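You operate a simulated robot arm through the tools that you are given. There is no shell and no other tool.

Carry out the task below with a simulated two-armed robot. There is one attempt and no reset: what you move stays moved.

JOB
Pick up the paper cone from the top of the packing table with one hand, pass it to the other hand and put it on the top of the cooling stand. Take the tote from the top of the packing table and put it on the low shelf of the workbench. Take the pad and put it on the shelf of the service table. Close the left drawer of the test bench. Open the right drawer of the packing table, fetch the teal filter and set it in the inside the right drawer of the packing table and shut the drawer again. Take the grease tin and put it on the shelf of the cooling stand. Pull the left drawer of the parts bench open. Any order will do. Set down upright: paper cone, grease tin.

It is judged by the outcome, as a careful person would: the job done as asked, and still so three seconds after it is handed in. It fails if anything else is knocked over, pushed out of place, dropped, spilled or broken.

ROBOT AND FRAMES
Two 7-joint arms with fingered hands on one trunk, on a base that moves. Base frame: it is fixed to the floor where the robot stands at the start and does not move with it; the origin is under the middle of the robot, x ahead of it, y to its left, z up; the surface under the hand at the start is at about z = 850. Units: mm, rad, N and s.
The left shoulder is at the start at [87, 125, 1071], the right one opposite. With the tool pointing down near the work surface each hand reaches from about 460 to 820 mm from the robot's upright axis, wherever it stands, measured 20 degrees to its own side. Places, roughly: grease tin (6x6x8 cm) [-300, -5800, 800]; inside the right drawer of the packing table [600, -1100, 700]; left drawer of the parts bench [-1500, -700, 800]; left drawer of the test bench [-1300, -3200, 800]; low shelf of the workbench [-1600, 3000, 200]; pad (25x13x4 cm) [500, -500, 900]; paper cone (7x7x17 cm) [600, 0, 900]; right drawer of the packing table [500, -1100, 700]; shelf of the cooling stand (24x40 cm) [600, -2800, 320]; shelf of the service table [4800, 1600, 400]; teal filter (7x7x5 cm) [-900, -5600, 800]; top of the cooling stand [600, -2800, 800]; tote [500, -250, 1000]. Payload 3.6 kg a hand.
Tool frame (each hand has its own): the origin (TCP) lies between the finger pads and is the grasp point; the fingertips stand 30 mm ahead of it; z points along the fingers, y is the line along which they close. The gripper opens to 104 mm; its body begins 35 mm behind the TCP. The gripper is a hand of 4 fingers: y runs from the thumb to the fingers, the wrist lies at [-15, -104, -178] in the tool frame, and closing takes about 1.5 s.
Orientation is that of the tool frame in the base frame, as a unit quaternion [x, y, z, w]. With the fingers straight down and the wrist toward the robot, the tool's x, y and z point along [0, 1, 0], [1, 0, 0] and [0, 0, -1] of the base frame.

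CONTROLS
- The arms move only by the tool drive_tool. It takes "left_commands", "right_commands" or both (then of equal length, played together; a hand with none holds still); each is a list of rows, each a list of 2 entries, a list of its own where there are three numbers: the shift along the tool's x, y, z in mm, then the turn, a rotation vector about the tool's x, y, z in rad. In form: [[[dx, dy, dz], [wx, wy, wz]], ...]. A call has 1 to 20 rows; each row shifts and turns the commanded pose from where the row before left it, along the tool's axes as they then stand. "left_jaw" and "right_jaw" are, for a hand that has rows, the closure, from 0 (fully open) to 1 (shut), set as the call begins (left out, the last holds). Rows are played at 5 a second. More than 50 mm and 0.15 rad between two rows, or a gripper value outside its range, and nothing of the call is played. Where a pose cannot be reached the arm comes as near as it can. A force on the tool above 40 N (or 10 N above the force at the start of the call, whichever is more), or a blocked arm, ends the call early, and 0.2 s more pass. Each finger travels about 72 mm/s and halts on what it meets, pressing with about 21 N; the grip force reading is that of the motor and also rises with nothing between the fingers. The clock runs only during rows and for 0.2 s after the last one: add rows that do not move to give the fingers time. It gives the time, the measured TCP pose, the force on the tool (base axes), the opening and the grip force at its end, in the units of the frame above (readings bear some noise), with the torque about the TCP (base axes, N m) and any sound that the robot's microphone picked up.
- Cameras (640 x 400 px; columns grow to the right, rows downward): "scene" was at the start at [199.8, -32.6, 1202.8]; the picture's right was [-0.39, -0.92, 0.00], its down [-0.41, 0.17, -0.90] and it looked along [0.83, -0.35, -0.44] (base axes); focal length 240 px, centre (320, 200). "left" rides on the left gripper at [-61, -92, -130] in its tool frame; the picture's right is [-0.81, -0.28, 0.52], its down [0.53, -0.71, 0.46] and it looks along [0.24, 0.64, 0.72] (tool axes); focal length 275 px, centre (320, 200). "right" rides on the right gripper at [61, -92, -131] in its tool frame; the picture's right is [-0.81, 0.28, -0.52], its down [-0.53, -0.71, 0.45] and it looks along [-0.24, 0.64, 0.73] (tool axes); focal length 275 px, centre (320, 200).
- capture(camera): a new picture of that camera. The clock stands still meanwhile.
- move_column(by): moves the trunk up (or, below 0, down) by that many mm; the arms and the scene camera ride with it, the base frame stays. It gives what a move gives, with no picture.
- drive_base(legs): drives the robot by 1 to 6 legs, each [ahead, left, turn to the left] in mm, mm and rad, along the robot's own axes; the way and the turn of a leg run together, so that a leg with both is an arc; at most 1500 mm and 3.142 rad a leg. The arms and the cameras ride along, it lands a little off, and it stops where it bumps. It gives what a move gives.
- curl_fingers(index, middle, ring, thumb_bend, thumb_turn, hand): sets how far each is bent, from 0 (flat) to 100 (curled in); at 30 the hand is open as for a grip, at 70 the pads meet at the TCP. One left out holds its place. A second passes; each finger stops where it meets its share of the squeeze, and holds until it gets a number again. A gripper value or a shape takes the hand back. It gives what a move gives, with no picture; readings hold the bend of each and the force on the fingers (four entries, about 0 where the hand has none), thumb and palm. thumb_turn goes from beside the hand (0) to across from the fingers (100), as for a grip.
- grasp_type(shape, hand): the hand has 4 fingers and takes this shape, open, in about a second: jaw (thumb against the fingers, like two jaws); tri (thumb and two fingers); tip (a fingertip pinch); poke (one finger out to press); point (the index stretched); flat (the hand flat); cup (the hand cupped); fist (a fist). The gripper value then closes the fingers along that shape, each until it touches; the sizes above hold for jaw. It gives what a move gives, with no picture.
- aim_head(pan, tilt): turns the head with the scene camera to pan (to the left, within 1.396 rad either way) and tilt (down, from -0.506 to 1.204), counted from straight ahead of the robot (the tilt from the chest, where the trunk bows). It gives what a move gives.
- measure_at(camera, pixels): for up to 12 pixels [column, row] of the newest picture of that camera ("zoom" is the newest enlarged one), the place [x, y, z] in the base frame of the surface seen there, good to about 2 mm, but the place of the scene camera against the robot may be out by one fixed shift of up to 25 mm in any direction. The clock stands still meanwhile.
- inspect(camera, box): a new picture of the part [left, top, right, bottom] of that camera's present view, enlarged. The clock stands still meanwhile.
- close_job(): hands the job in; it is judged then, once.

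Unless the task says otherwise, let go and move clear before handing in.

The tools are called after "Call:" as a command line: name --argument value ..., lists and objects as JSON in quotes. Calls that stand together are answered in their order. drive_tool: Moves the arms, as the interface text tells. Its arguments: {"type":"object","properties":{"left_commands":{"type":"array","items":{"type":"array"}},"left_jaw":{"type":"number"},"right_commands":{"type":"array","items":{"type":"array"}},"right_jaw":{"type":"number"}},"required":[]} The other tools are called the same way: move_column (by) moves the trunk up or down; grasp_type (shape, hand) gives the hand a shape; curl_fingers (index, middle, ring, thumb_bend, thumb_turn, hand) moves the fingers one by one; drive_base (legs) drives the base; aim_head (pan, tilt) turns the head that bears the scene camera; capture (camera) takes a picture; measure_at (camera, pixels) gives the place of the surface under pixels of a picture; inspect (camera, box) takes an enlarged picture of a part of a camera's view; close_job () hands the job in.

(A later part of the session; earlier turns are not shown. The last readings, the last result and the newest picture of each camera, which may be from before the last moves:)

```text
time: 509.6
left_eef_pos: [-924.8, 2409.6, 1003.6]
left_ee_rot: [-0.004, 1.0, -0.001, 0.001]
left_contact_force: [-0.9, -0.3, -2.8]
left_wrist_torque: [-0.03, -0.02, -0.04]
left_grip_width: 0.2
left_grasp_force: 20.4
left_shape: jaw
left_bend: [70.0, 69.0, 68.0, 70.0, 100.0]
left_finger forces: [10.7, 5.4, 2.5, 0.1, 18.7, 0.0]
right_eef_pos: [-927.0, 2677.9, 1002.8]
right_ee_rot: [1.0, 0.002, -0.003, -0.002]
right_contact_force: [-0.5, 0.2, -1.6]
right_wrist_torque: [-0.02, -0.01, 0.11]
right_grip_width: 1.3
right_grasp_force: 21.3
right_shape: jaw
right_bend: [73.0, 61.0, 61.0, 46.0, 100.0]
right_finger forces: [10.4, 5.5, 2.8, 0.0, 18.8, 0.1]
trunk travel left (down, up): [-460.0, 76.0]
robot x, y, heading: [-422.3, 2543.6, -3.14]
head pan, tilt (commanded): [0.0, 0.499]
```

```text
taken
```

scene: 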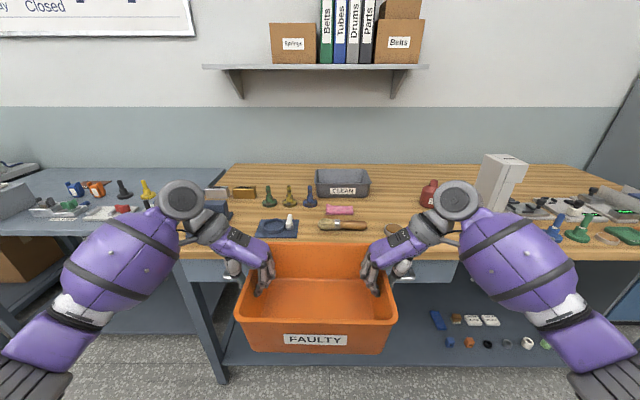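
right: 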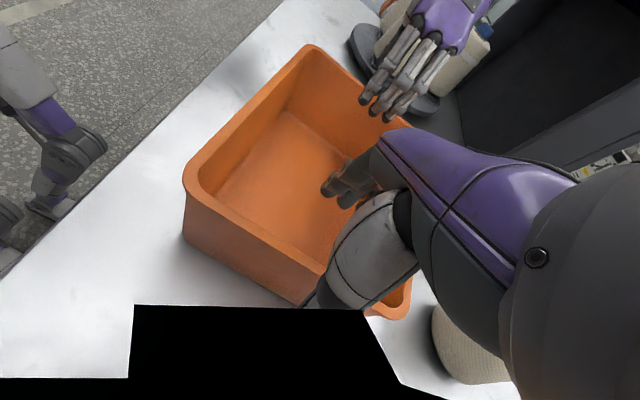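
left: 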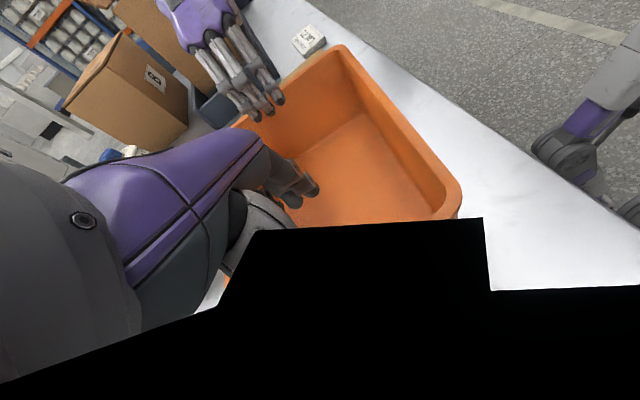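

I'm facing the workbench: front edge x≈-1166, top ≈875. I'll look down at the low shelf to see where it's free.

Call:
aim_head --pan -0.35 --tilt 0.75

Call:
capture --camera "scene"

Call:
aim_head --pan 0.5 --tilt 0.75

Call:
capture --camera "scene"

```text
time: 510.4
left_eef_pos: [-925.4, 2410.1, 1003.6]
left_ee_rot: [-0.004, 1.0, 0.0, 0.001]
left_contact_force: [0.8, -0.3, -2.6]
left_wrist_torque: [0.05, -0.05, -0.06]
left_grip_width: 0.3
left_grasp_force: 20.7
left_shape: jaw
left_bend: [70.0, 69.0, 68.0, 70.0, 100.0]
left_finger forces: [10.7, 5.5, 2.5, 0.0, 18.6, 0.0]
right_eef_pos: [-926.6, 2678.9, 1002.2]
right_ee_rot: [1.0, 0.002, -0.002, -0.002]
right_contact_force: [0.6, -0.5, -1.7]
right_wrist_torque: [-0.04, -0.01, 0.08]
right_grip_width: 1.1
right_grasp_force: 20.5
right_shape: jaw
right_bend: [73.0, 61.0, 61.0, 46.0, 100.0]
right_finger forces: [10.3, 5.7, 2.8, 0.0, 18.7, 0.1]
trunk travel left (down, up): [-460.0, 76.0]
robot x, y, heading: [-419.3, 2548.8, -3.135]
head pan, tilt (commanded): [-0.351, 0.75]
```

```text
taken
```

scene: 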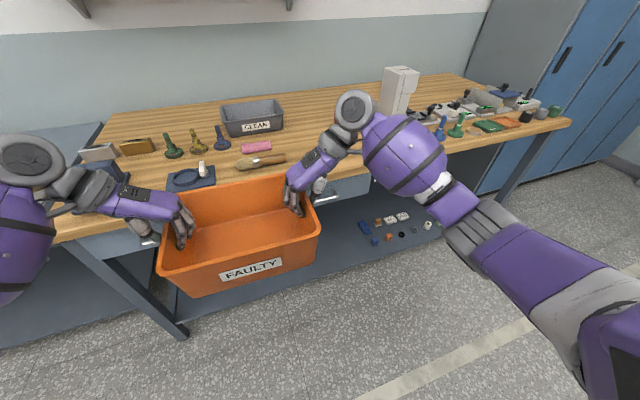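

```text
time: 511.6
left_eef_pos: [-924.9, 2410.3, 1004.3]
left_ee_rot: [-0.003, 1.0, -0.001, 0.001]
left_contact_force: [1.0, -0.4, -2.1]
left_wrist_torque: [0.04, -0.05, -0.07]
left_grip_width: 0.2
left_grasp_force: 21.1
left_shape: jaw
left_bend: [70.0, 69.0, 68.0, 70.0, 100.0]
left_finger forces: [10.7, 5.5, 2.5, 0.0, 18.6, 0.0]
right_eef_pos: [-926.6, 2679.2, 1002.8]
right_ee_rot: [1.0, 0.003, -0.002, -0.003]
right_contact_force: [-0.4, -0.2, -2.4]
right_wrist_torque: [0.0, 0.03, 0.08]
right_grip_width: 1.0
right_grasp_force: 21.1
right_shape: jaw
right_bend: [73.0, 61.0, 61.0, 46.0, 100.0]
right_finger forces: [10.4, 5.7, 2.8, 0.1, 18.9, 0.0]
trunk travel left (down, up): [-460.0, 76.0]
robot x, y, heading: [-425.1, 2545.8, -3.136]
head pan, tilt (commanded): [0.499, 0.75]
```

```text
taken
```

scene: 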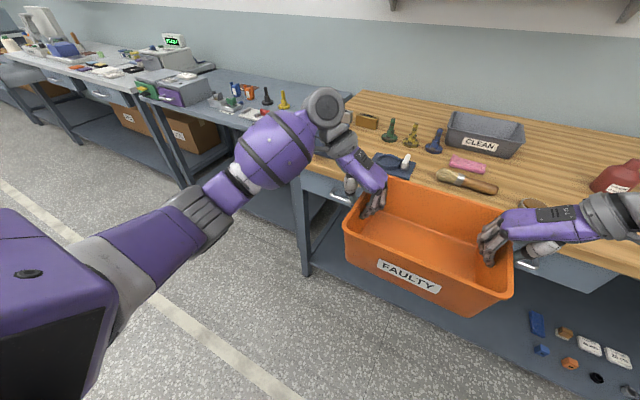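

Call:
measure_at --camera "scene" --pixels '[[480, 335], [420, 310], [350, 280], [537, 325], [542, 350], [306, 265], [520, 345], [560, 365], [330, 255], [600, 380], [345, 200], [560, 280]]'

Call:
inspect --camera "scene" --box '[290, 200, 640, 400]'

```text
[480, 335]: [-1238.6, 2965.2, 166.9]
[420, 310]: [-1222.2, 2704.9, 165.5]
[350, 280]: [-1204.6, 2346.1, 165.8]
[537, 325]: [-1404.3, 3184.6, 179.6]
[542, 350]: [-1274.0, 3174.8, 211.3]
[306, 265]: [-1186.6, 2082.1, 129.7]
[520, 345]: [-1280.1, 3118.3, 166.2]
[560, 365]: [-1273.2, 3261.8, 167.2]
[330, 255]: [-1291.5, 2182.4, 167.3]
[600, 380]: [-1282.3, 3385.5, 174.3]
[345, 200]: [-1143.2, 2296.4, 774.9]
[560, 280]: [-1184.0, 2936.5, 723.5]
```

```text
1.83 times, centred on (465, 300) of scene
```

zoom: 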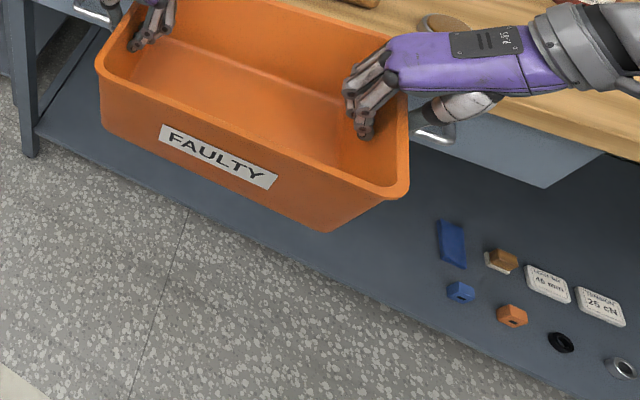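

The low shelf is free from y≈2120 to 3100, its surface at z≈179 and edge at x≈-1200. I'll bring the tote down in front of the bench first: lower and draw in both arms together, watching that the tote stays level.

Call:
drive_tool --left_commands '[[[-9, 0, 30], [0, 0, 0]], [[-9, 0, 40], [0, 0, 0]], [[-9, 0, 40], [0, 0, 0]], [[-9, 0, 40], [0, 0, 0]], [[-9, 0, 40], [0, 0, 0]], [[-9, 0, 40], [0, 0, 0]], [[0, 0, 25], [0, 0, 0]], [[0, 0, 0], [0, 0, 0]]]' --right_commands '[[[9, 0, 30], [0, 0, 0]], [[9, 0, 40], [0, 0, 0]], [[9, 0, 40], [0, 0, 0]], [[9, 0, 40], [0, 0, 0]], [[9, 0, 40], [0, 0, 0]], [[9, 0, 40], [0, 0, 0]], [[0, 0, 25], [0, 0, 0]], [[0, 0, 0], [0, 0, 0]]]'

Call:
aim_head --pan 0.0 --tilt 0.8

Call:
capture --camera "scene"

```text
time: 513.4
left_eef_pos: [-869.8, 2411.9, 748.6]
left_ee_rot: [-0.002, 1.0, -0.001, 0.001]
left_contact_force: [0.5, 3.4, -2.4]
left_wrist_torque: [0.08, -0.03, -0.08]
left_grip_width: 0.2
left_grasp_force: 20.7
left_shape: jaw
left_bend: [70.0, 69.0, 69.0, 70.0, 100.0]
left_finger forces: [12.3, 5.9, 2.7, 0.0, 18.3, 0.0]
right_eef_pos: [-873.9, 2678.0, 747.2]
right_ee_rot: [1.0, 0.003, -0.003, -0.003]
right_contact_force: [0.3, -3.7, -2.3]
right_wrist_torque: [-0.12, -0.02, 0.11]
right_grip_width: 0.8
right_grasp_force: 21.3
right_shape: jaw
right_bend: [73.0, 61.0, 60.0, 46.0, 100.0]
right_finger forces: [11.1, 6.8, 3.3, 0.1, 18.5, 0.0]
trunk travel left (down, up): [-460.0, 76.0]
robot x, y, heading: [-421.9, 2548.8, -3.14]
head pan, tilt (commanded): [0.499, 0.75]
```

```text
time: 514.3
left_eef_pos: [-870.8, 2411.7, 749.5]
left_ee_rot: [-0.004, 1.0, -0.001, 0.001]
left_contact_force: [-0.3, 3.3, -3.4]
left_wrist_torque: [0.1, 0.0, -0.09]
left_grip_width: 0.0
left_grasp_force: 20.9
left_shape: jaw
left_bend: [69.0, 69.0, 69.0, 70.0, 100.0]
left_finger forces: [12.3, 6.0, 2.6, 0.0, 18.2, 0.0]
right_eef_pos: [-875.4, 2679.4, 748.3]
right_ee_rot: [1.0, 0.003, -0.003, -0.003]
right_contact_force: [-0.6, -2.4, -2.2]
right_wrist_torque: [-0.11, -0.02, 0.12]
right_grip_width: 0.9
right_grasp_force: 21.0
right_shape: jaw
right_bend: [73.0, 61.0, 60.0, 46.0, 100.0]
right_finger forces: [11.1, 6.7, 3.4, 0.1, 18.5, 0.1]
trunk travel left (down, up): [-460.0, 76.0]
robot x, y, heading: [-423.6, 2552.8, -3.137]
head pan, tilt (commanded): [0.0, 0.799]
```

```text
taken
```

scene: 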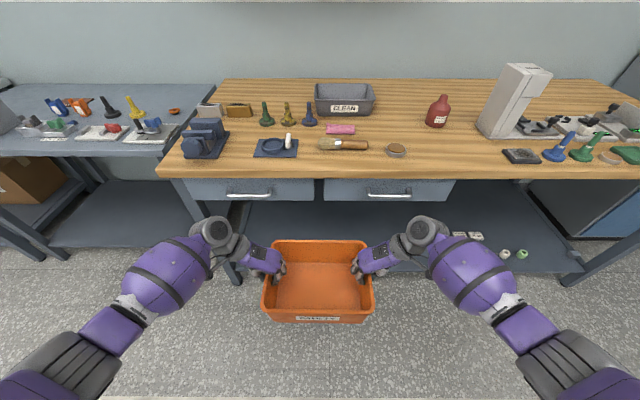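

The tote stays level. I'll lower the trunk in stages, checking for contact with my knees.

Call:
move_column --by -230

Call:
capture --camera "scene"

```text
time: 516.7
left_eef_pos: [-870.8, 2411.3, 518.2]
left_ee_rot: [-0.003, 1.0, 0.0, 0.001]
left_contact_force: [0.5, 7.0, -2.5]
left_wrist_torque: [0.15, -0.04, -0.09]
left_grip_width: 0.0
left_grasp_force: 20.9
left_shape: jaw
left_bend: [69.0, 68.0, 68.0, 70.0, 100.0]
left_finger forces: [13.3, 6.9, 3.2, 0.1, 17.6, 0.0]
right_eef_pos: [-874.8, 2680.6, 517.7]
right_ee_rot: [1.0, 0.003, -0.002, -0.003]
right_contact_force: [0.5, -6.6, -3.4]
right_wrist_torque: [-0.15, 0.02, 0.1]
right_grip_width: 1.2
right_grasp_force: 21.4
right_shape: jaw
right_bend: [73.0, 60.0, 60.0, 46.0, 100.0]
right_finger forces: [12.9, 7.2, 3.4, 0.0, 17.5, 0.0]
trunk travel left (down, up): [-230.0, 306.0]
robot x, y, heading: [-420.0, 2546.9, -3.134]
head pan, tilt (commanded): [0.0, 0.799]
```

```text
taken
```

scene: 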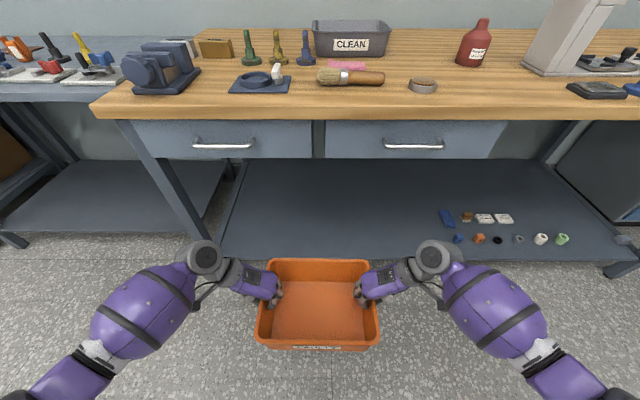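

Call:
move_column --by -110

Call:
capture --camera "scene"

```text
time: 518.1
left_eef_pos: [-870.6, 2411.4, 409.2]
left_ee_rot: [-0.002, 1.0, -0.002, 0.001]
left_contact_force: [0.3, 5.7, -3.1]
left_wrist_torque: [0.13, -0.01, -0.09]
left_grip_width: 0.2
left_grasp_force: 21.0
left_shape: jaw
left_bend: [69.0, 68.0, 68.0, 70.0, 100.0]
left_finger forces: [13.0, 6.7, 3.1, 0.1, 17.9, 0.1]
right_eef_pos: [-873.9, 2679.4, 408.0]
right_ee_rot: [1.0, 0.002, -0.003, -0.002]
right_contact_force: [0.7, -5.8, -1.7]
right_wrist_torque: [-0.17, -0.01, 0.1]
right_grip_width: 1.1
right_grasp_force: 21.1
right_shape: jaw
right_bend: [73.0, 60.0, 60.0, 46.0, 100.0]
right_finger forces: [12.7, 7.0, 3.4, 0.0, 17.8, 0.0]
trunk travel left (down, up): [-120.0, 416.0]
robot x, y, heading: [-418.7, 2550.9, -3.137]
head pan, tilt (commanded): [0.0, 0.799]
```

```text
taken
```

scene: 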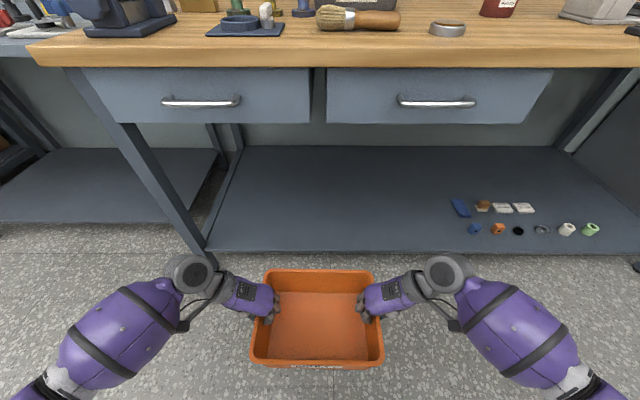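

Call:
aim_head --pan 0.0 --tilt 1.15

Call:
capture --camera "scene"

```text
time: 519.0
left_eef_pos: [-871.0, 2410.5, 407.4]
left_ee_rot: [-0.003, 1.0, 0.0, 0.001]
left_contact_force: [-1.3, 6.0, -3.5]
left_wrist_torque: [0.15, -0.02, -0.11]
left_grip_width: 0.0
left_grasp_force: 21.6
left_shape: jaw
left_bend: [69.0, 68.0, 68.0, 70.0, 100.0]
left_finger forces: [13.1, 6.8, 3.2, 0.0, 17.7, 0.0]
right_eef_pos: [-874.1, 2679.3, 407.3]
right_ee_rot: [1.0, 0.002, -0.002, -0.002]
right_contact_force: [0.2, -6.0, -2.4]
right_wrist_torque: [-0.12, -0.01, 0.13]
right_grip_width: 1.2
right_grasp_force: 21.0
right_shape: jaw
right_bend: [73.0, 60.0, 60.0, 46.0, 100.0]
right_finger forces: [12.7, 7.1, 3.3, 0.1, 17.7, 0.1]
trunk travel left (down, up): [-120.0, 416.0]
robot x, y, heading: [-424.0, 2549.0, -3.138]
head pan, tilt (commanded): [0.0, 1.15]
```

```text
taken
```

scene: 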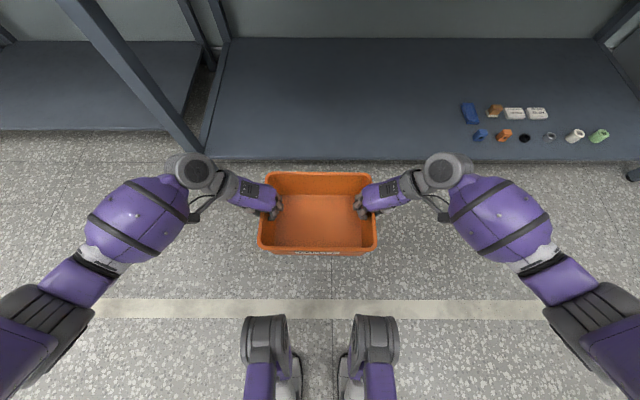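

A very clear view: the tote is well ahead of my knees (265,320)/(375,320) and the arms are wide of them. I'll measure distances and the shelf edge.

Call:
measure_at --camera "scene" --pixels '[[265, 320], [375, 320], [318, 250], [262, 180], [374, 178], [320, 160], [230, 155], [480, 158], [478, 135], [195, 170], [205, 130], [318, 225]]'

```text
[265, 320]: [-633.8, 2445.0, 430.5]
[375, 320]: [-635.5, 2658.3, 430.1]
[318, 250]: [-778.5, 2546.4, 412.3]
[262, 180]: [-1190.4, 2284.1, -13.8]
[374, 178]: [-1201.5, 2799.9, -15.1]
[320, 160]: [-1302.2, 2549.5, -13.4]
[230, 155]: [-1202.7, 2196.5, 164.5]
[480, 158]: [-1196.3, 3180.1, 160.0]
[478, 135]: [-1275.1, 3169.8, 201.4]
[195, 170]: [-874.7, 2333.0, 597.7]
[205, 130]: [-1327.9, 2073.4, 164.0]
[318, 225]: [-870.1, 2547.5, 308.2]
```

Call:
measure_at --camera "scene" --pixels '[[130, 215], [160, 200], [80, 280], [30, 310], [500, 215], [560, 280], [610, 320], [195, 165], [445, 165]]'

Call:
move_column --by -112

Call:
capture --camera "scene"

```text
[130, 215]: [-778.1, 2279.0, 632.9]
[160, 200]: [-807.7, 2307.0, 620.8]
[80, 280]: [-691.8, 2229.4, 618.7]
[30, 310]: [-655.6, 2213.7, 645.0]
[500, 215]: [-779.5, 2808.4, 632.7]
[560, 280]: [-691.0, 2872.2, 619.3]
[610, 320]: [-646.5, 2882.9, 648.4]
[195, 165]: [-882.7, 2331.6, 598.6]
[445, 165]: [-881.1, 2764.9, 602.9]
```

```text
time: 520.4
left_eef_pos: [-869.9, 2409.7, 296.5]
left_ee_rot: [-0.004, 1.0, 0.001, 0.001]
left_contact_force: [0.7, 5.4, -2.6]
left_wrist_torque: [0.14, -0.01, -0.09]
left_grip_width: 0.4
left_grasp_force: 20.5
left_shape: jaw
left_bend: [69.0, 68.0, 68.0, 70.0, 100.0]
left_finger forces: [13.0, 6.6, 3.0, 0.0, 18.0, 0.0]
right_eef_pos: [-873.5, 2679.4, 295.8]
right_ee_rot: [1.0, 0.002, -0.003, -0.003]
right_contact_force: [0.5, -4.5, -2.5]
right_wrist_torque: [-0.12, -0.01, 0.08]
right_grip_width: 1.2
right_grasp_force: 20.9
right_shape: jaw
right_bend: [73.0, 60.0, 60.0, 46.0, 100.0]
right_finger forces: [12.5, 7.0, 3.3, 0.1, 18.0, 0.0]
trunk travel left (down, up): [-8.0, 528.0]
robot x, y, heading: [-419.4, 2556.8, -3.137]
head pan, tilt (commanded): [0.0, 1.15]
```

```text
taken
```

scene: 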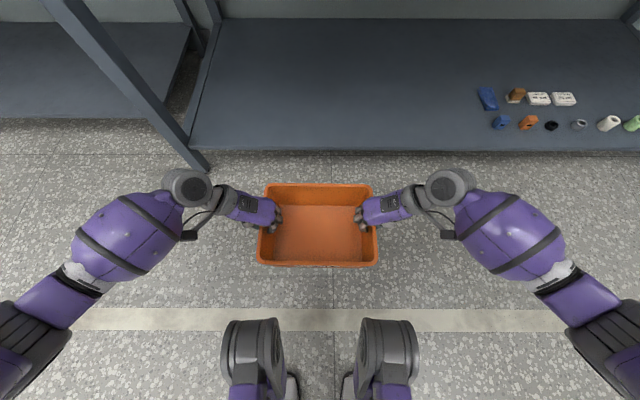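

The tote hangs level at the right height (bottom ≈22 mm above the shelf). I'll shift 60 mm right to be clear of the bench leg, then drive it in under the bench in two steps.

Call:
drive_base --legs '[[0, -60, 0], [280, 0, 0]]'

Call:
capture --camera "scene"

```text
time: 523.1
left_eef_pos: [-1146.6, 2470.8, 297.0]
left_ee_rot: [-0.002, 1.0, 0.0, 0.001]
left_contact_force: [0.5, 4.9, -2.5]
left_wrist_torque: [0.14, 0.0, -0.1]
left_grip_width: 0.4
left_grasp_force: 20.8
left_shape: jaw
left_bend: [69.0, 68.0, 68.0, 70.0, 100.0]
left_finger forces: [13.1, 6.7, 3.2, 0.1, 17.9, 0.1]
right_eef_pos: [-1150.6, 2740.3, 295.6]
right_ee_rot: [1.0, 0.002, -0.003, -0.003]
right_contact_force: [0.4, -5.1, -1.8]
right_wrist_torque: [-0.16, 0.0, 0.07]
right_grip_width: 1.2
right_grasp_force: 20.8
right_shape: jaw
right_bend: [73.0, 60.0, 60.0, 46.0, 100.0]
right_finger forces: [12.6, 7.1, 3.3, 0.0, 18.0, 0.0]
trunk travel left (down, up): [-8.0, 528.0]
robot x, y, heading: [-697.8, 2606.8, -3.137]
head pan, tilt (commanded): [0.0, 1.15]
```

```text
taken
```

scene: 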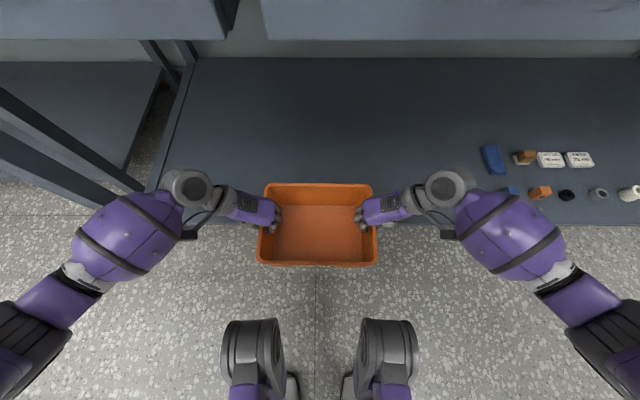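

Call:
measure_at --camera "scene" --pixels '[[90, 190], [60, 160], [120, 200], [155, 200], [150, 215], [110, 215], [190, 180], [60, 270], [500, 185], [455, 200], [320, 190]]'

```text
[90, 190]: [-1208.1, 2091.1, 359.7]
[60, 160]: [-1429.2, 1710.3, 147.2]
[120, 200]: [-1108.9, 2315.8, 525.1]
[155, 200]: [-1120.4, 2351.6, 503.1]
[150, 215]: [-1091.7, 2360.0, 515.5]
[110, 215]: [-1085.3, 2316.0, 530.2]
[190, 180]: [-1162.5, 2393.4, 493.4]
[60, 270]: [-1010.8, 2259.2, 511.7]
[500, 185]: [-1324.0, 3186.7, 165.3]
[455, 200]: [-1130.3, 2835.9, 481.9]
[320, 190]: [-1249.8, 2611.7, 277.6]
```

Clearance to the leg is ~100 mm. I'll drive the remaining 192 mm.

Call:
drive_base --legs '[[192, 0, 0]]'

Call:
capture --camera "scene"

```text
time: 524.7
left_eef_pos: [-1334.3, 2469.4, 301.2]
left_ee_rot: [-0.003, 1.0, 0.0, -0.005]
left_contact_force: [1.0, 2.6, -3.0]
left_wrist_torque: [0.13, -0.03, -0.07]
left_grip_width: 0.0
left_grasp_force: 21.1
left_shape: jaw
left_bend: [69.0, 68.0, 68.0, 70.0, 100.0]
left_finger forces: [12.5, 6.2, 2.9, 0.0, 18.6, 0.0]
right_eef_pos: [-1337.4, 2738.7, 299.1]
right_ee_rot: [1.0, 0.002, -0.008, -0.002]
right_contact_force: [0.7, -3.1, -2.1]
right_wrist_torque: [-0.08, -0.02, 0.09]
right_grip_width: 1.3
right_grasp_force: 21.3
right_shape: jaw
right_bend: [73.0, 60.0, 60.0, 46.0, 100.0]
right_finger forces: [12.0, 6.5, 3.1, 0.1, 18.9, 0.1]
trunk travel left (down, up): [-8.0, 528.0]
robot x, y, heading: [-890.9, 2607.0, -3.144]
head pan, tilt (commanded): [0.0, 1.15]
```

```text
taken
```

scene: 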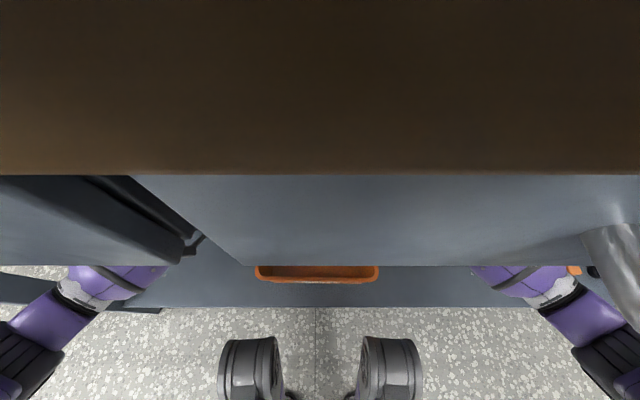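

The tote is over the shelf. The hands' tiny tilt suggests something of me touches the bench, so I'll ease back 12 mm, then lower the tote.

Call:
drive_base --legs '[[-12, 0, 0]]'

Call:
aim_head --pan 0.0 --tilt 1.0

Call:
capture --camera "left"

Call:
capture --camera "right"

```text
time: 525.5
left_eef_pos: [-1324.7, 2469.1, 297.2]
left_ee_rot: [-0.002, 1.0, 0.0, 0.001]
left_contact_force: [-0.8, 0.7, -3.5]
left_wrist_torque: [0.04, 0.0, -0.06]
left_grip_width: 0.3
left_grasp_force: 21.1
left_shape: jaw
left_bend: [69.0, 68.0, 68.0, 70.0, 100.0]
left_finger forces: [11.9, 5.8, 2.7, 0.1, 19.4, 0.0]
right_eef_pos: [-1328.1, 2737.6, 296.9]
right_ee_rot: [1.0, 0.002, -0.003, -0.002]
right_contact_force: [-0.2, -0.4, -2.7]
right_wrist_torque: [-0.07, -0.03, 0.1]
right_grip_width: 1.2
right_grasp_force: 20.8
right_shape: jaw
right_bend: [73.0, 60.0, 60.0, 46.0, 100.0]
right_finger forces: [11.4, 6.2, 2.8, 0.1, 19.5, 0.0]
trunk travel left (down, up): [-8.0, 528.0]
robot x, y, heading: [-877.1, 2606.3, -3.143]
head pan, tilt (commanded): [0.0, 1.15]
```

```text
time: 526.1
left_eef_pos: [-1325.5, 2469.9, 297.0]
left_ee_rot: [-0.003, 1.0, 0.0, 0.0]
left_contact_force: [0.8, 0.4, -1.6]
left_wrist_torque: [0.0, -0.04, -0.04]
left_grip_width: 0.0
left_grasp_force: 21.1
left_shape: jaw
left_bend: [69.0, 68.0, 69.0, 70.0, 100.0]
left_finger forces: [11.6, 5.6, 2.6, 0.1, 19.7, 0.1]
right_eef_pos: [-1329.5, 2737.3, 295.5]
right_ee_rot: [1.0, 0.003, -0.003, -0.002]
right_contact_force: [-0.8, -0.3, -1.3]
right_wrist_torque: [-0.05, 0.02, 0.08]
right_grip_width: 1.2
right_grasp_force: 21.5
right_shape: jaw
right_bend: [73.0, 60.0, 60.0, 46.0, 100.0]
right_finger forces: [11.3, 5.9, 2.7, 0.0, 19.8, 0.0]
trunk travel left (down, up): [-8.0, 528.0]
robot x, y, heading: [-875.0, 2607.2, -3.137]
head pan, tilt (commanded): [0.0, 1.0]
```

```text
taken
```

left: 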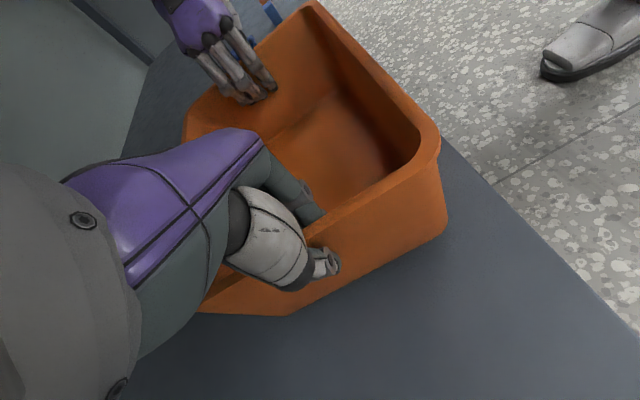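

```text
taken
```

right: 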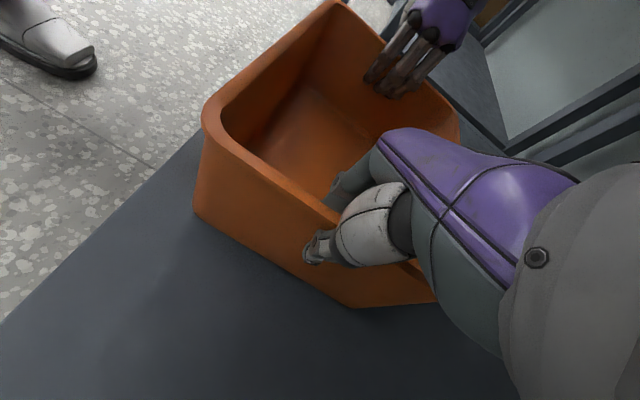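

Both hand cameras show the tote over the shelf, its near side inside the edge. I'll measure the shelf level and the margin.

Call:
measure_at --camera "left" --pixels '[[450, 300], [480, 190], [560, 250], [440, 225], [420, 140], [380, 350]]'

Call:
measure_at --camera "right" --pixels '[[150, 250], [150, 175], [195, 215], [205, 120], [250, 340]]'

```text
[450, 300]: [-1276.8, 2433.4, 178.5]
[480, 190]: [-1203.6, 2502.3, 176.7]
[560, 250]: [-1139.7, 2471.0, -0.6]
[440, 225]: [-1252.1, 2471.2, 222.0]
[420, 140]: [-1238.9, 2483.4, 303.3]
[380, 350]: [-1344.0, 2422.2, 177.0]
```

```text
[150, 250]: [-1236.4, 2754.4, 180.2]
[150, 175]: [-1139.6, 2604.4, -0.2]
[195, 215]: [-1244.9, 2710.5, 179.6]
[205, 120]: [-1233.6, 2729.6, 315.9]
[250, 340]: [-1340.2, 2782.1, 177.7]
```

Shelf z≈178 and the rim stays 34 mm inside the edge. I'll lower both hands together until the tote rests.

Call:
drive_tool --left_commands '[[[0, 0, 8], [0, 0, 0]], [[0, 0, 7], [0, 0, 0]], [[0, 0, 4], [0, 0, 0]], [[0, 0, 3], [0, 0, 0]], [[0, 0, 2], [0, 0, 0]], [[0, 0, 0], [0, 0, 0]]]' --right_commands '[[[0, 0, 8], [0, 0, 0]], [[0, 0, 7], [0, 0, 0]], [[0, 0, 4], [0, 0, 0]], [[0, 0, 3], [0, 0, 0]], [[0, 0, 2], [0, 0, 0]], [[0, 0, 0], [0, 0, 0]]]'

```text
time: 527.5
left_eef_pos: [-1325.7, 2470.3, 273.5]
left_ee_rot: [-0.002, 1.0, 0.001, 0.001]
left_contact_force: [0.6, 0.6, 6.7]
left_wrist_torque: [0.04, 0.02, -0.06]
left_grip_width: 0.3
left_grasp_force: 21.2
left_shape: jaw
left_bend: [69.0, 68.0, 68.0, 70.0, 100.0]
left_finger forces: [12.0, 6.5, 3.3, 0.0, 21.0, 0.0]
right_eef_pos: [-1328.8, 2739.9, 270.6]
right_ee_rot: [1.0, 0.002, -0.004, -0.003]
right_contact_force: [0.4, -0.3, 2.9]
right_wrist_torque: [-0.09, 0.04, 0.09]
right_grip_width: 1.1
right_grasp_force: 21.0
right_shape: jaw
right_bend: [73.0, 60.0, 60.0, 46.0, 100.0]
right_finger forces: [11.1, 6.2, 2.9, 0.1, 20.7, 0.0]
trunk travel left (down, up): [-8.0, 528.0]
robot x, y, heading: [-870.2, 2608.2, -3.139]
head pan, tilt (commanded): [0.0, 1.0]
```

The tote rests on the shelf. I'll open both hands.

Call:
drive_tool --left_commands '[[[0, 0, 0], [0, 0, 0]], [[0, 0, 0], [0, 0, 0]], [[0, 0, 0], [0, 0, 0]], [[0, 0, 0], [0, 0, 0]], [[0, 0, 0], [0, 0, 0]], [[0, 0, 0], [0, 0, 0]], [[0, 0, 0], [0, 0, 0]]]' --right_commands '[[[0, 0, 0], [0, 0, 0]], [[0, 0, 0], [0, 0, 0]], [[0, 0, 0], [0, 0, 0]], [[0, 0, 0], [0, 0, 0]], [[0, 0, 0], [0, 0, 0]], [[0, 0, 0], [0, 0, 0]], [[0, 0, 0], [0, 0, 0]]]' --left_jaw 0 --right_jaw 0

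Call:
capture --camera "left"

Call:
capture --camera "right"

```text
time: 529.1
left_eef_pos: [-1326.5, 2469.9, 272.0]
left_ee_rot: [-0.003, 1.0, 0.0, 0.001]
left_contact_force: [0.3, -0.3, 0.3]
left_wrist_torque: [0.01, 0.02, 0.0]
left_grip_width: 103.5
left_grasp_force: 0.0
left_shape: jaw
left_bend: [30.0, 30.0, 30.0, 30.0, 98.0]
left_finger forces: [0.0, 0.0, 0.1, 0.0, 0.0, 0.1]
right_eef_pos: [-1329.2, 2737.7, 270.6]
right_ee_rot: [1.0, 0.003, -0.003, -0.003]
right_contact_force: [0.2, 0.2, 0.1]
right_wrist_torque: [-0.06, 0.05, -0.03]
right_grip_width: 103.6
right_grasp_force: 0.0
right_shape: jaw
right_bend: [30.0, 30.0, 30.0, 30.0, 98.0]
right_finger forces: [0.1, 0.1, 0.0, 0.0, 0.0, 0.0]
trunk travel left (down, up): [-8.0, 528.0]
robot x, y, heading: [-875.7, 2609.4, -3.134]
head pan, tilt (commanded): [0.0, 1.0]
```

```text
taken
```

left: 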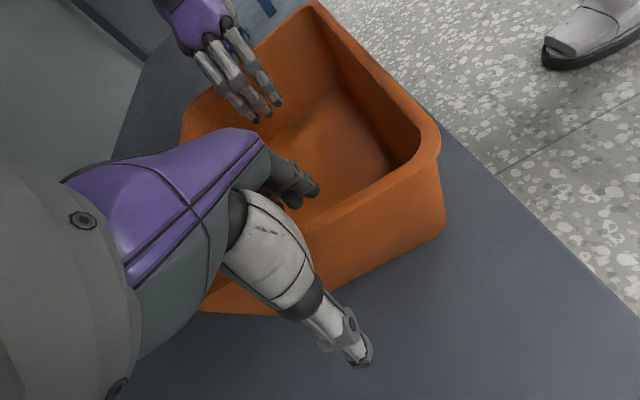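

```text
taken
```

right: 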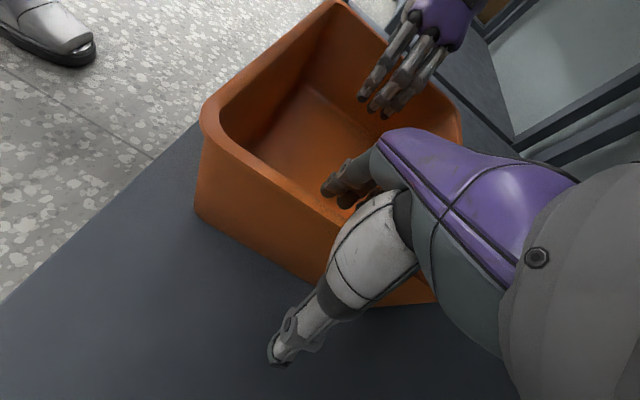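

Both hands are free of the walls. I'll lift them straight up 90 mm and then back out.

Call:
drive_tool --left_commands '[[[0, 0, -20], [0, 0, 0]], [[0, 0, -25], [0, 0, 0]], [[0, 0, -25], [0, 0, 0]], [[0, 0, -20], [0, 0, 0]], [[0, 0, 0], [0, 0, 0]]]' --right_commands '[[[0, 0, -20], [0, 0, 0]], [[0, 0, -25], [0, 0, 0]], [[0, 0, -25], [0, 0, 0]], [[0, 0, -20], [0, 0, 0]], [[0, 0, 0], [0, 0, 0]]]' --left_jaw 0 --right_jaw 0

Call:
drive_base --legs '[[-480, 0, 0]]'

Call:
capture --camera "scene"

```text
time: 530.4
left_eef_pos: [-1325.9, 2469.4, 362.8]
left_ee_rot: [-0.003, 1.0, 0.0, 0.001]
left_contact_force: [0.2, 0.0, -0.5]
left_wrist_torque: [0.03, 0.03, 0.02]
left_grip_width: 103.5
left_grasp_force: 0.1
left_shape: jaw
left_bend: [30.0, 30.0, 30.0, 30.0, 98.0]
left_finger forces: [0.1, 0.1, 0.1, 0.1, 0.0, 0.1]
right_eef_pos: [-1327.2, 2738.7, 362.7]
right_ee_rot: [1.0, 0.003, -0.003, -0.003]
right_contact_force: [0.0, 0.4, -0.5]
right_wrist_torque: [0.01, 0.03, 0.0]
right_grip_width: 103.9
right_grasp_force: 0.1
right_shape: jaw
right_bend: [30.0, 30.0, 30.0, 30.0, 98.0]
right_finger forces: [0.1, 0.0, 0.1, 0.0, 0.0, 0.1]
trunk travel left (down, up): [-8.0, 528.0]
robot x, y, heading: [-881.4, 2605.6, -3.141]
head pan, tilt (commanded): [0.0, 1.0]
```

```text
time: 533.2
left_eef_pos: [-847.3, 2471.5, 363.1]
left_ee_rot: [-0.003, 1.0, 0.001, 0.001]
left_contact_force: [-0.4, 0.8, -0.4]
left_wrist_torque: [-0.02, -0.01, 0.0]
left_grip_width: 103.7
left_grasp_force: 0.0
left_shape: jaw
left_bend: [30.0, 30.0, 30.0, 30.0, 98.0]
left_finger forces: [0.0, 0.0, 0.0, 0.0, 0.0, 0.0]
right_eef_pos: [-848.9, 2739.6, 360.2]
right_ee_rot: [1.0, 0.003, -0.003, -0.003]
right_contact_force: [0.4, -0.7, 0.7]
right_wrist_torque: [0.02, -0.03, -0.03]
right_grip_width: 103.6
right_grasp_force: 0.1
right_shape: jaw
right_bend: [30.0, 30.0, 30.0, 30.0, 98.0]
right_finger forces: [0.1, 0.0, 0.0, 0.1, 0.1, 0.0]
trunk travel left (down, up): [-8.0, 528.0]
robot x, y, heading: [-398.2, 2608.7, -3.137]
head pan, tilt (commanded): [0.0, 1.0]
```

```text
taken
```

scene: 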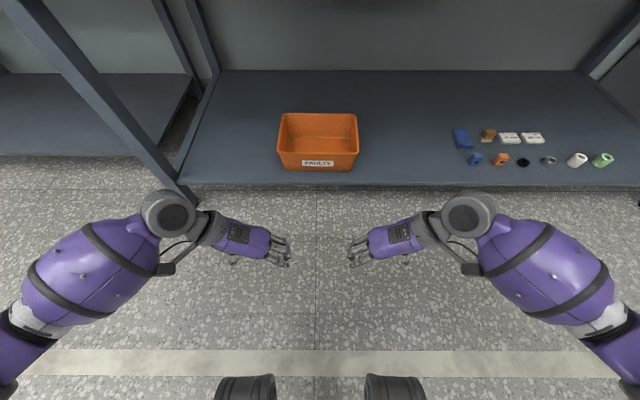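

The tote stands squarely on the low shelf. Now the pad: I'll raise the trunk, lift both hands and unwind their yaw to normal.

Call:
move_column --by 392

Call:
drive_tool --left_commands '[[[5, 0, -42], [0, 0, 0]], [[5, 0, -42], [0, 0, 0]], [[5, 0, -42], [0, 0, 0]], [[5, 0, -42], [0, 0, 0]], [[5, 0, -42], [0, 0, 0]], [[5, 0, -42], [0, 0, 0]], [[5, 0, -42], [0, 0, 0]], [[0, 0, 0], [0, 0, -0.143]], [[0, 0, 0], [0, 0, -0.143]], [[0, 0, 0], [0, 0, -0.143]], [[0, 0, 0], [0, 0, -0.143]], [[0, 0, 0], [0, 0, -0.143]], [[0, 0, 0], [0, 0, -0.143]], [[0, 0, 0], [0, 0, -0.143]], [[0, 0, 0], [0, 0, -0.143]], [[0, 0, 0], [0, 0, -0.143]], [[0, 0, 0], [0, 0, -0.143]], [[0, 0, 0], [0, 0, -0.141]], [[0, 0, 0], [0, 0, 0]]]' --right_commands '[[[-5, 0, -42], [0, 0, 0]], [[-5, 0, -42], [0, 0, 0]], [[-5, 0, -42], [0, 0, 0]], [[-5, 0, -42], [0, 0, 0]], [[-5, 0, -42], [0, 0, 0]], [[-5, 0, -42], [0, 0, 0]], [[-5, 0, -42], [0, 0, 0]], [[0, 0, 0], [0, 0, 0.143]], [[0, 0, 0], [0, 0, 0.143]], [[0, 0, 0], [0, 0, 0.143]], [[0, 0, 0], [0, 0, 0.143]], [[0, 0, 0], [0, 0, 0.143]], [[0, 0, 0], [0, 0, 0.143]], [[0, 0, 0], [0, 0, 0.143]], [[0, 0, 0], [0, 0, 0.143]], [[0, 0, 0], [0, 0, 0.143]], [[0, 0, 0], [0, 0, 0.143]], [[0, 0, 0], [0, 0, 0.141]], [[0, 0, 0], [0, 0, 0]]]'

Call:
aim_head --pan 0.0 --tilt 0.4

Call:
capture --camera "scene"

```text
time: 537.0
left_eef_pos: [-847.3, 2471.2, 753.4]
left_ee_rot: [-0.003, 1.0, 0.0, 0.001]
left_contact_force: [-0.2, 0.4, 0.5]
left_wrist_torque: [0.0, -0.01, -0.01]
left_grip_width: 103.3
left_grasp_force: 0.0
left_shape: jaw
left_bend: [30.0, 30.0, 30.0, 30.0, 98.0]
left_finger forces: [0.0, 0.0, 0.0, 0.1, 0.1, 0.1]
right_eef_pos: [-848.4, 2741.3, 754.0]
right_ee_rot: [1.0, 0.003, -0.003, -0.002]
right_contact_force: [-0.1, 0.4, 0.8]
right_wrist_torque: [0.01, -0.02, 0.03]
right_grip_width: 103.6
right_grasp_force: 0.0
right_shape: jaw
right_bend: [30.0, 30.0, 30.0, 30.0, 98.0]
right_finger forces: [0.0, 0.0, 0.1, 0.0, 0.0, 0.0]
trunk travel left (down, up): [-400.0, 136.0]
robot x, y, heading: [-396.9, 2607.1, -3.14]
head pan, tilt (commanded): [0.0, 1.0]
```

```text
time: 541.0
left_eef_pos: [-882.7, 2471.4, 1048.4]
left_ee_rot: [0.709, -0.705, 0.0, -0.001]
left_contact_force: [0.4, 0.1, -0.4]
left_wrist_torque: [-0.01, 0.0, 0.03]
left_grip_width: 103.5
left_grasp_force: 0.1
left_shape: jaw
left_bend: [30.0, 30.0, 30.0, 30.0, 98.0]
left_finger forces: [0.1, 0.0, 0.1, 0.0, 0.1, 0.1]
right_eef_pos: [-883.2, 2738.9, 1047.9]
right_ee_rot: [0.708, -0.706, -0.004, 0.0]
right_contact_force: [-0.2, 0.1, -0.2]
right_wrist_torque: [-0.04, 0.04, 0.0]
right_grip_width: 103.6
right_grasp_force: 0.0
right_shape: jaw
right_bend: [30.0, 30.0, 30.0, 30.0, 98.0]
right_finger forces: [0.0, 0.0, 0.1, 0.0, 0.0, 0.1]
trunk travel left (down, up): [-400.0, 136.0]
robot x, y, heading: [-396.8, 2606.5, -3.138]
head pan, tilt (commanded): [0.0, 1.0]
```

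```text
time: 542.0
left_eef_pos: [-882.6, 2471.2, 1048.5]
left_ee_rot: [0.709, -0.705, 0.0, 0.0]
left_contact_force: [0.1, 0.0, -0.8]
left_wrist_torque: [-0.01, 0.01, -0.02]
left_grip_width: 103.7
left_grasp_force: 0.0
left_shape: jaw
left_bend: [30.0, 30.0, 30.0, 30.0, 98.0]
left_finger forces: [0.0, 0.0, 0.0, 0.0, 0.0, 0.0]
right_eef_pos: [-883.3, 2739.1, 1048.3]
right_ee_rot: [0.709, -0.705, -0.003, 0.0]
right_contact_force: [-0.5, 0.2, 0.2]
right_wrist_torque: [0.0, 0.01, 0.02]
right_grip_width: 103.6
right_grasp_force: 0.1
right_shape: jaw
right_bend: [30.0, 30.0, 30.0, 30.0, 98.0]
right_finger forces: [0.0, 0.0, 0.0, 0.1, 0.0, 0.0]
trunk travel left (down, up): [-400.0, 136.0]
robot x, y, heading: [-403.1, 2608.1, -3.135]
head pan, tilt (commanded): [0.0, 0.4]
```

```text
taken
```

scene: 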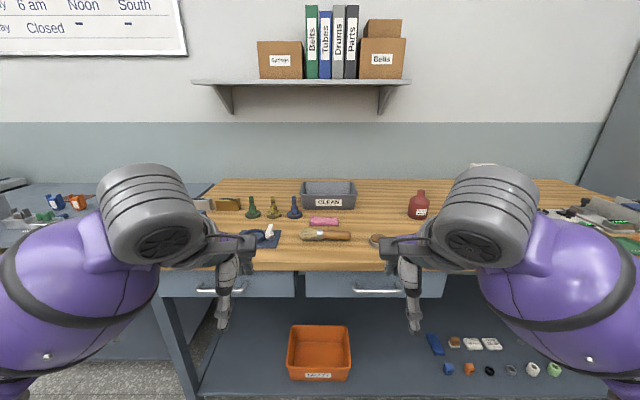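

Both arms are in natural posture. I'll turn toward the packing table again and look for a route to the service table on the way.

Call:
drive_base --legs '[[0, 0, 1.565]]'

Call:
aim_head --pan 1.39 --tilt 0.25

Call:
capture --camera "scene"

Call:
aim_head --pan 0.5 --tilt 0.3

Call:
capture --camera "scene"

```text
time: 546.2
left_eef_pos: [-258.9, 2125.7, 1048.7]
left_ee_rot: [1.0, 0.004, 0.001, -0.002]
left_contact_force: [0.1, -0.2, -0.2]
left_wrist_torque: [0.02, -0.01, -0.01]
left_grip_width: 103.7
left_grasp_force: 0.1
left_shape: jaw
left_bend: [30.0, 30.0, 30.0, 30.0, 98.0]
left_finger forces: [0.0, 0.0, 0.1, 0.0, 0.0, 0.0]
right_eef_pos: [-525.9, 2123.8, 1048.3]
right_ee_rot: [1.0, 0.004, -0.003, 0.002]
right_contact_force: [-0.3, -0.4, -1.1]
right_wrist_torque: [-0.01, 0.03, 0.01]
right_grip_width: 103.7
right_grasp_force: 0.0
right_shape: jaw
right_bend: [30.0, 30.0, 30.0, 30.0, 98.0]
right_finger forces: [0.1, 0.1, 0.1, 0.0, 0.0, 0.0]
trunk travel left (down, up): [-400.0, 136.0]
robot x, y, heading: [-398.2, 2610.7, -1.566]
head pan, tilt (commanded): [0.0, 0.4]
```

```text
time: 547.7
left_eef_pos: [-259.8, 2124.8, 1048.9]
left_ee_rot: [1.0, 0.004, 0.0, -0.001]
left_contact_force: [0.4, 0.7, 0.0]
left_wrist_torque: [0.01, -0.02, 0.01]
left_grip_width: 104.0
left_grasp_force: 0.1
left_shape: jaw
left_bend: [30.0, 30.0, 30.0, 30.0, 98.0]
left_finger forces: [0.1, 0.0, 0.0, 0.0, 0.0, 0.1]
right_eef_pos: [-526.0, 2124.1, 1046.8]
right_ee_rot: [1.0, 0.005, -0.003, 0.002]
right_contact_force: [-0.1, 0.6, 0.1]
right_wrist_torque: [0.0, 0.01, 0.02]
right_grip_width: 103.5
right_grasp_force: 0.0
right_shape: jaw
right_bend: [30.0, 30.0, 30.0, 30.0, 98.0]
right_finger forces: [0.0, 0.0, 0.1, 0.1, 0.1, 0.0]
trunk travel left (down, up): [-400.0, 136.0]
robot x, y, heading: [-393.4, 2609.3, -1.564]
head pan, tilt (commanded): [1.389, 0.25]
```

```text
taken
```

scene: 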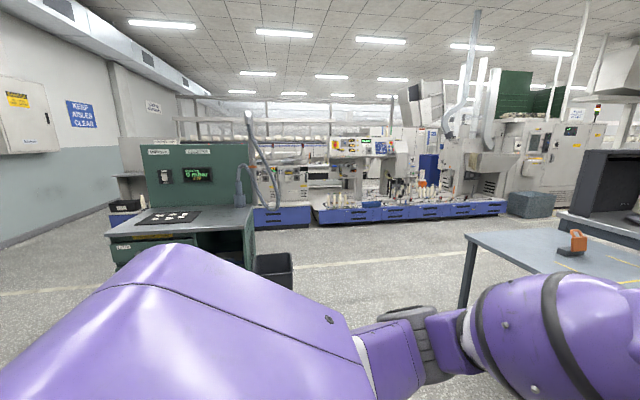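

```text
time: 548.9
left_eef_pos: [-257.4, 2124.6, 1047.8]
left_ee_rot: [1.0, 0.004, -0.001, -0.001]
left_contact_force: [0.3, 0.9, 0.2]
left_wrist_torque: [0.0, 0.0, 0.01]
left_grip_width: 103.9
left_grasp_force: 0.0
left_shape: jaw
left_bend: [30.0, 30.0, 30.0, 30.0, 98.0]
left_finger forces: [0.1, 0.1, 0.1, 0.0, 0.0, 0.0]
right_eef_pos: [-525.2, 2124.0, 1047.0]
right_ee_rot: [1.0, 0.004, -0.002, 0.002]
right_contact_force: [0.6, 0.8, -0.4]
right_wrist_torque: [0.0, 0.0, -0.01]
right_grip_width: 103.7
right_grasp_force: 0.1
right_shape: jaw
right_bend: [30.0, 30.0, 30.0, 30.0, 98.0]
right_finger forces: [0.0, 0.0, 0.0, 0.0, 0.0, 0.0]
trunk travel left (down, up): [-400.0, 136.0]
robot x, y, heading: [-397.1, 2608.0, -1.563]
head pan, tilt (commanded): [0.499, 0.3]
```

```text
taken
```

scene: 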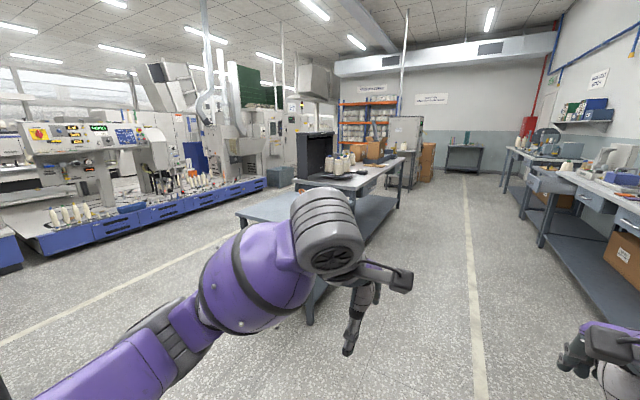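

Everything is in order. I'll drive back down the aisle to the packing table and turn to face the pad.

Call:
drive_base --legs '[[1450, 0, 0], [1450, 0, 0], [0, 0, 1.566], [250, 0, 0]]'

Call:
aim_head --pan -0.2 --tilt 0.6

Call:
capture --camera "scene"

Call:
capture --camera "right"

```text
time: 568.3
left_eef_pos: [363.0, -170.8, 1049.0]
left_ee_rot: [0.704, 0.71, -0.001, -0.001]
left_contact_force: [0.4, 0.9, -0.2]
left_wrist_torque: [0.0, 0.02, 0.01]
left_grip_width: 103.9
left_grasp_force: 0.1
left_shape: jaw
left_bend: [30.0, 30.0, 30.0, 30.0, 98.0]
left_finger forces: [0.1, 0.0, 0.0, 0.0, 0.0, 0.0]
right_eef_pos: [363.9, -437.5, 1047.8]
right_ee_rot: [0.704, 0.71, 0.0, 0.003]
right_contact_force: [0.5, 0.6, -0.8]
right_wrist_torque: [0.03, 0.0, 0.0]
right_grip_width: 103.8
right_grasp_force: 0.0
right_shape: jaw
right_bend: [30.0, 30.0, 30.0, 30.0, 98.0]
right_finger forces: [0.0, 0.0, 0.0, 0.1, 0.0, 0.0]
trunk travel left (down, up): [-400.0, 136.0]
robot x, y, heading: [-122.2, -314.3, 0.004]
head pan, tilt (commanded): [0.499, 0.3]
```

```text
time: 569.3
left_eef_pos: [362.4, -170.4, 1048.3]
left_ee_rot: [0.705, 0.709, -0.001, -0.001]
left_contact_force: [0.8, -0.5, 0.4]
left_wrist_torque: [-0.02, -0.01, -0.01]
left_grip_width: 103.7
left_grasp_force: 0.1
left_shape: jaw
left_bend: [30.0, 30.0, 30.0, 30.0, 98.0]
left_finger forces: [0.0, 0.0, 0.0, 0.1, 0.1, 0.0]
right_eef_pos: [364.0, -436.6, 1047.5]
right_ee_rot: [0.704, 0.71, 0.0, 0.003]
right_contact_force: [-0.2, -0.3, 0.6]
right_wrist_torque: [0.01, 0.01, 0.02]
right_grip_width: 103.6
right_grasp_force: 0.1
right_shape: jaw
right_bend: [30.0, 30.0, 30.0, 30.0, 98.0]
right_finger forces: [0.1, 0.0, 0.0, 0.0, 0.0, 0.1]
trunk travel left (down, up): [-400.0, 136.0]
robot x, y, heading: [-119.9, -309.2, 0.008]
head pan, tilt (commanded): [-0.201, 0.6]
```

```text
taken
```

scene: 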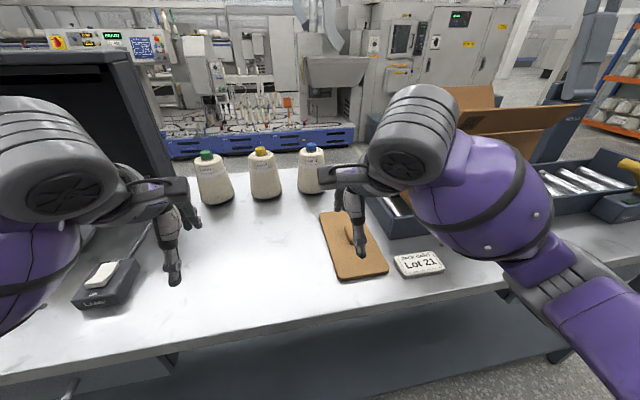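

```text
taken
```

right: 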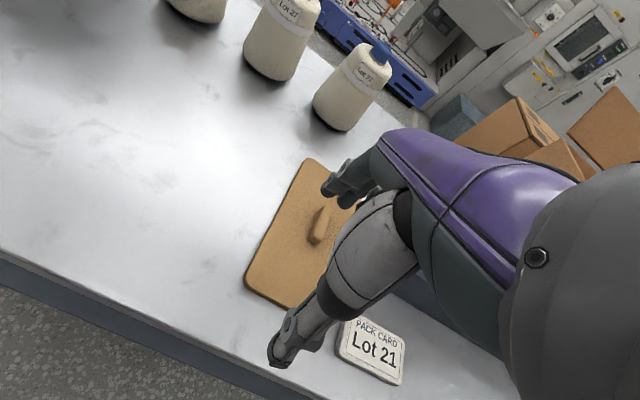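

The pad and its handle are visible in the right camera (318,225). I'll zoom and measure the handle's ends.

Call:
inspect --camera "right" --box '[240, 150, 400, 320]'

Call:
measure_at --camera "right" --pixels '[[326, 208], [319, 225], [312, 241], [322, 222], [310, 162], [248, 285], [285, 305], [345, 185], [300, 200], [280, 250]]'

```text
2.35 times, centred on (320, 235) of right
```

zoom: 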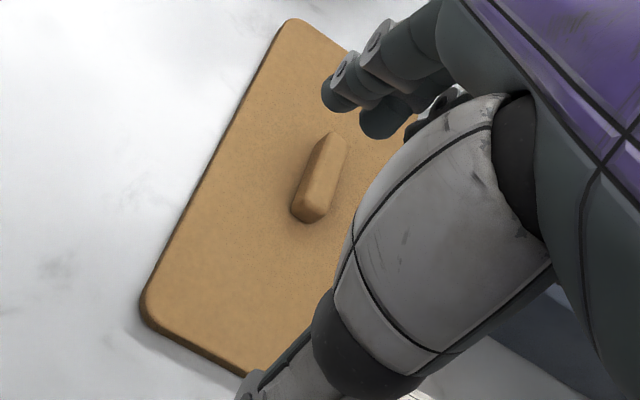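

```text
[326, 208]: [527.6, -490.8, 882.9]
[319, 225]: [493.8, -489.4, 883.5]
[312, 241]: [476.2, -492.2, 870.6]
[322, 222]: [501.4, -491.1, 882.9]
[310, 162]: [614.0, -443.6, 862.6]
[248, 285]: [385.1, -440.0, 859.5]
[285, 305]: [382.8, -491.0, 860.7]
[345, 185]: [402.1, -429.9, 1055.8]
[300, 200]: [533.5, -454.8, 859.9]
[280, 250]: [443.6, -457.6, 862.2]
```

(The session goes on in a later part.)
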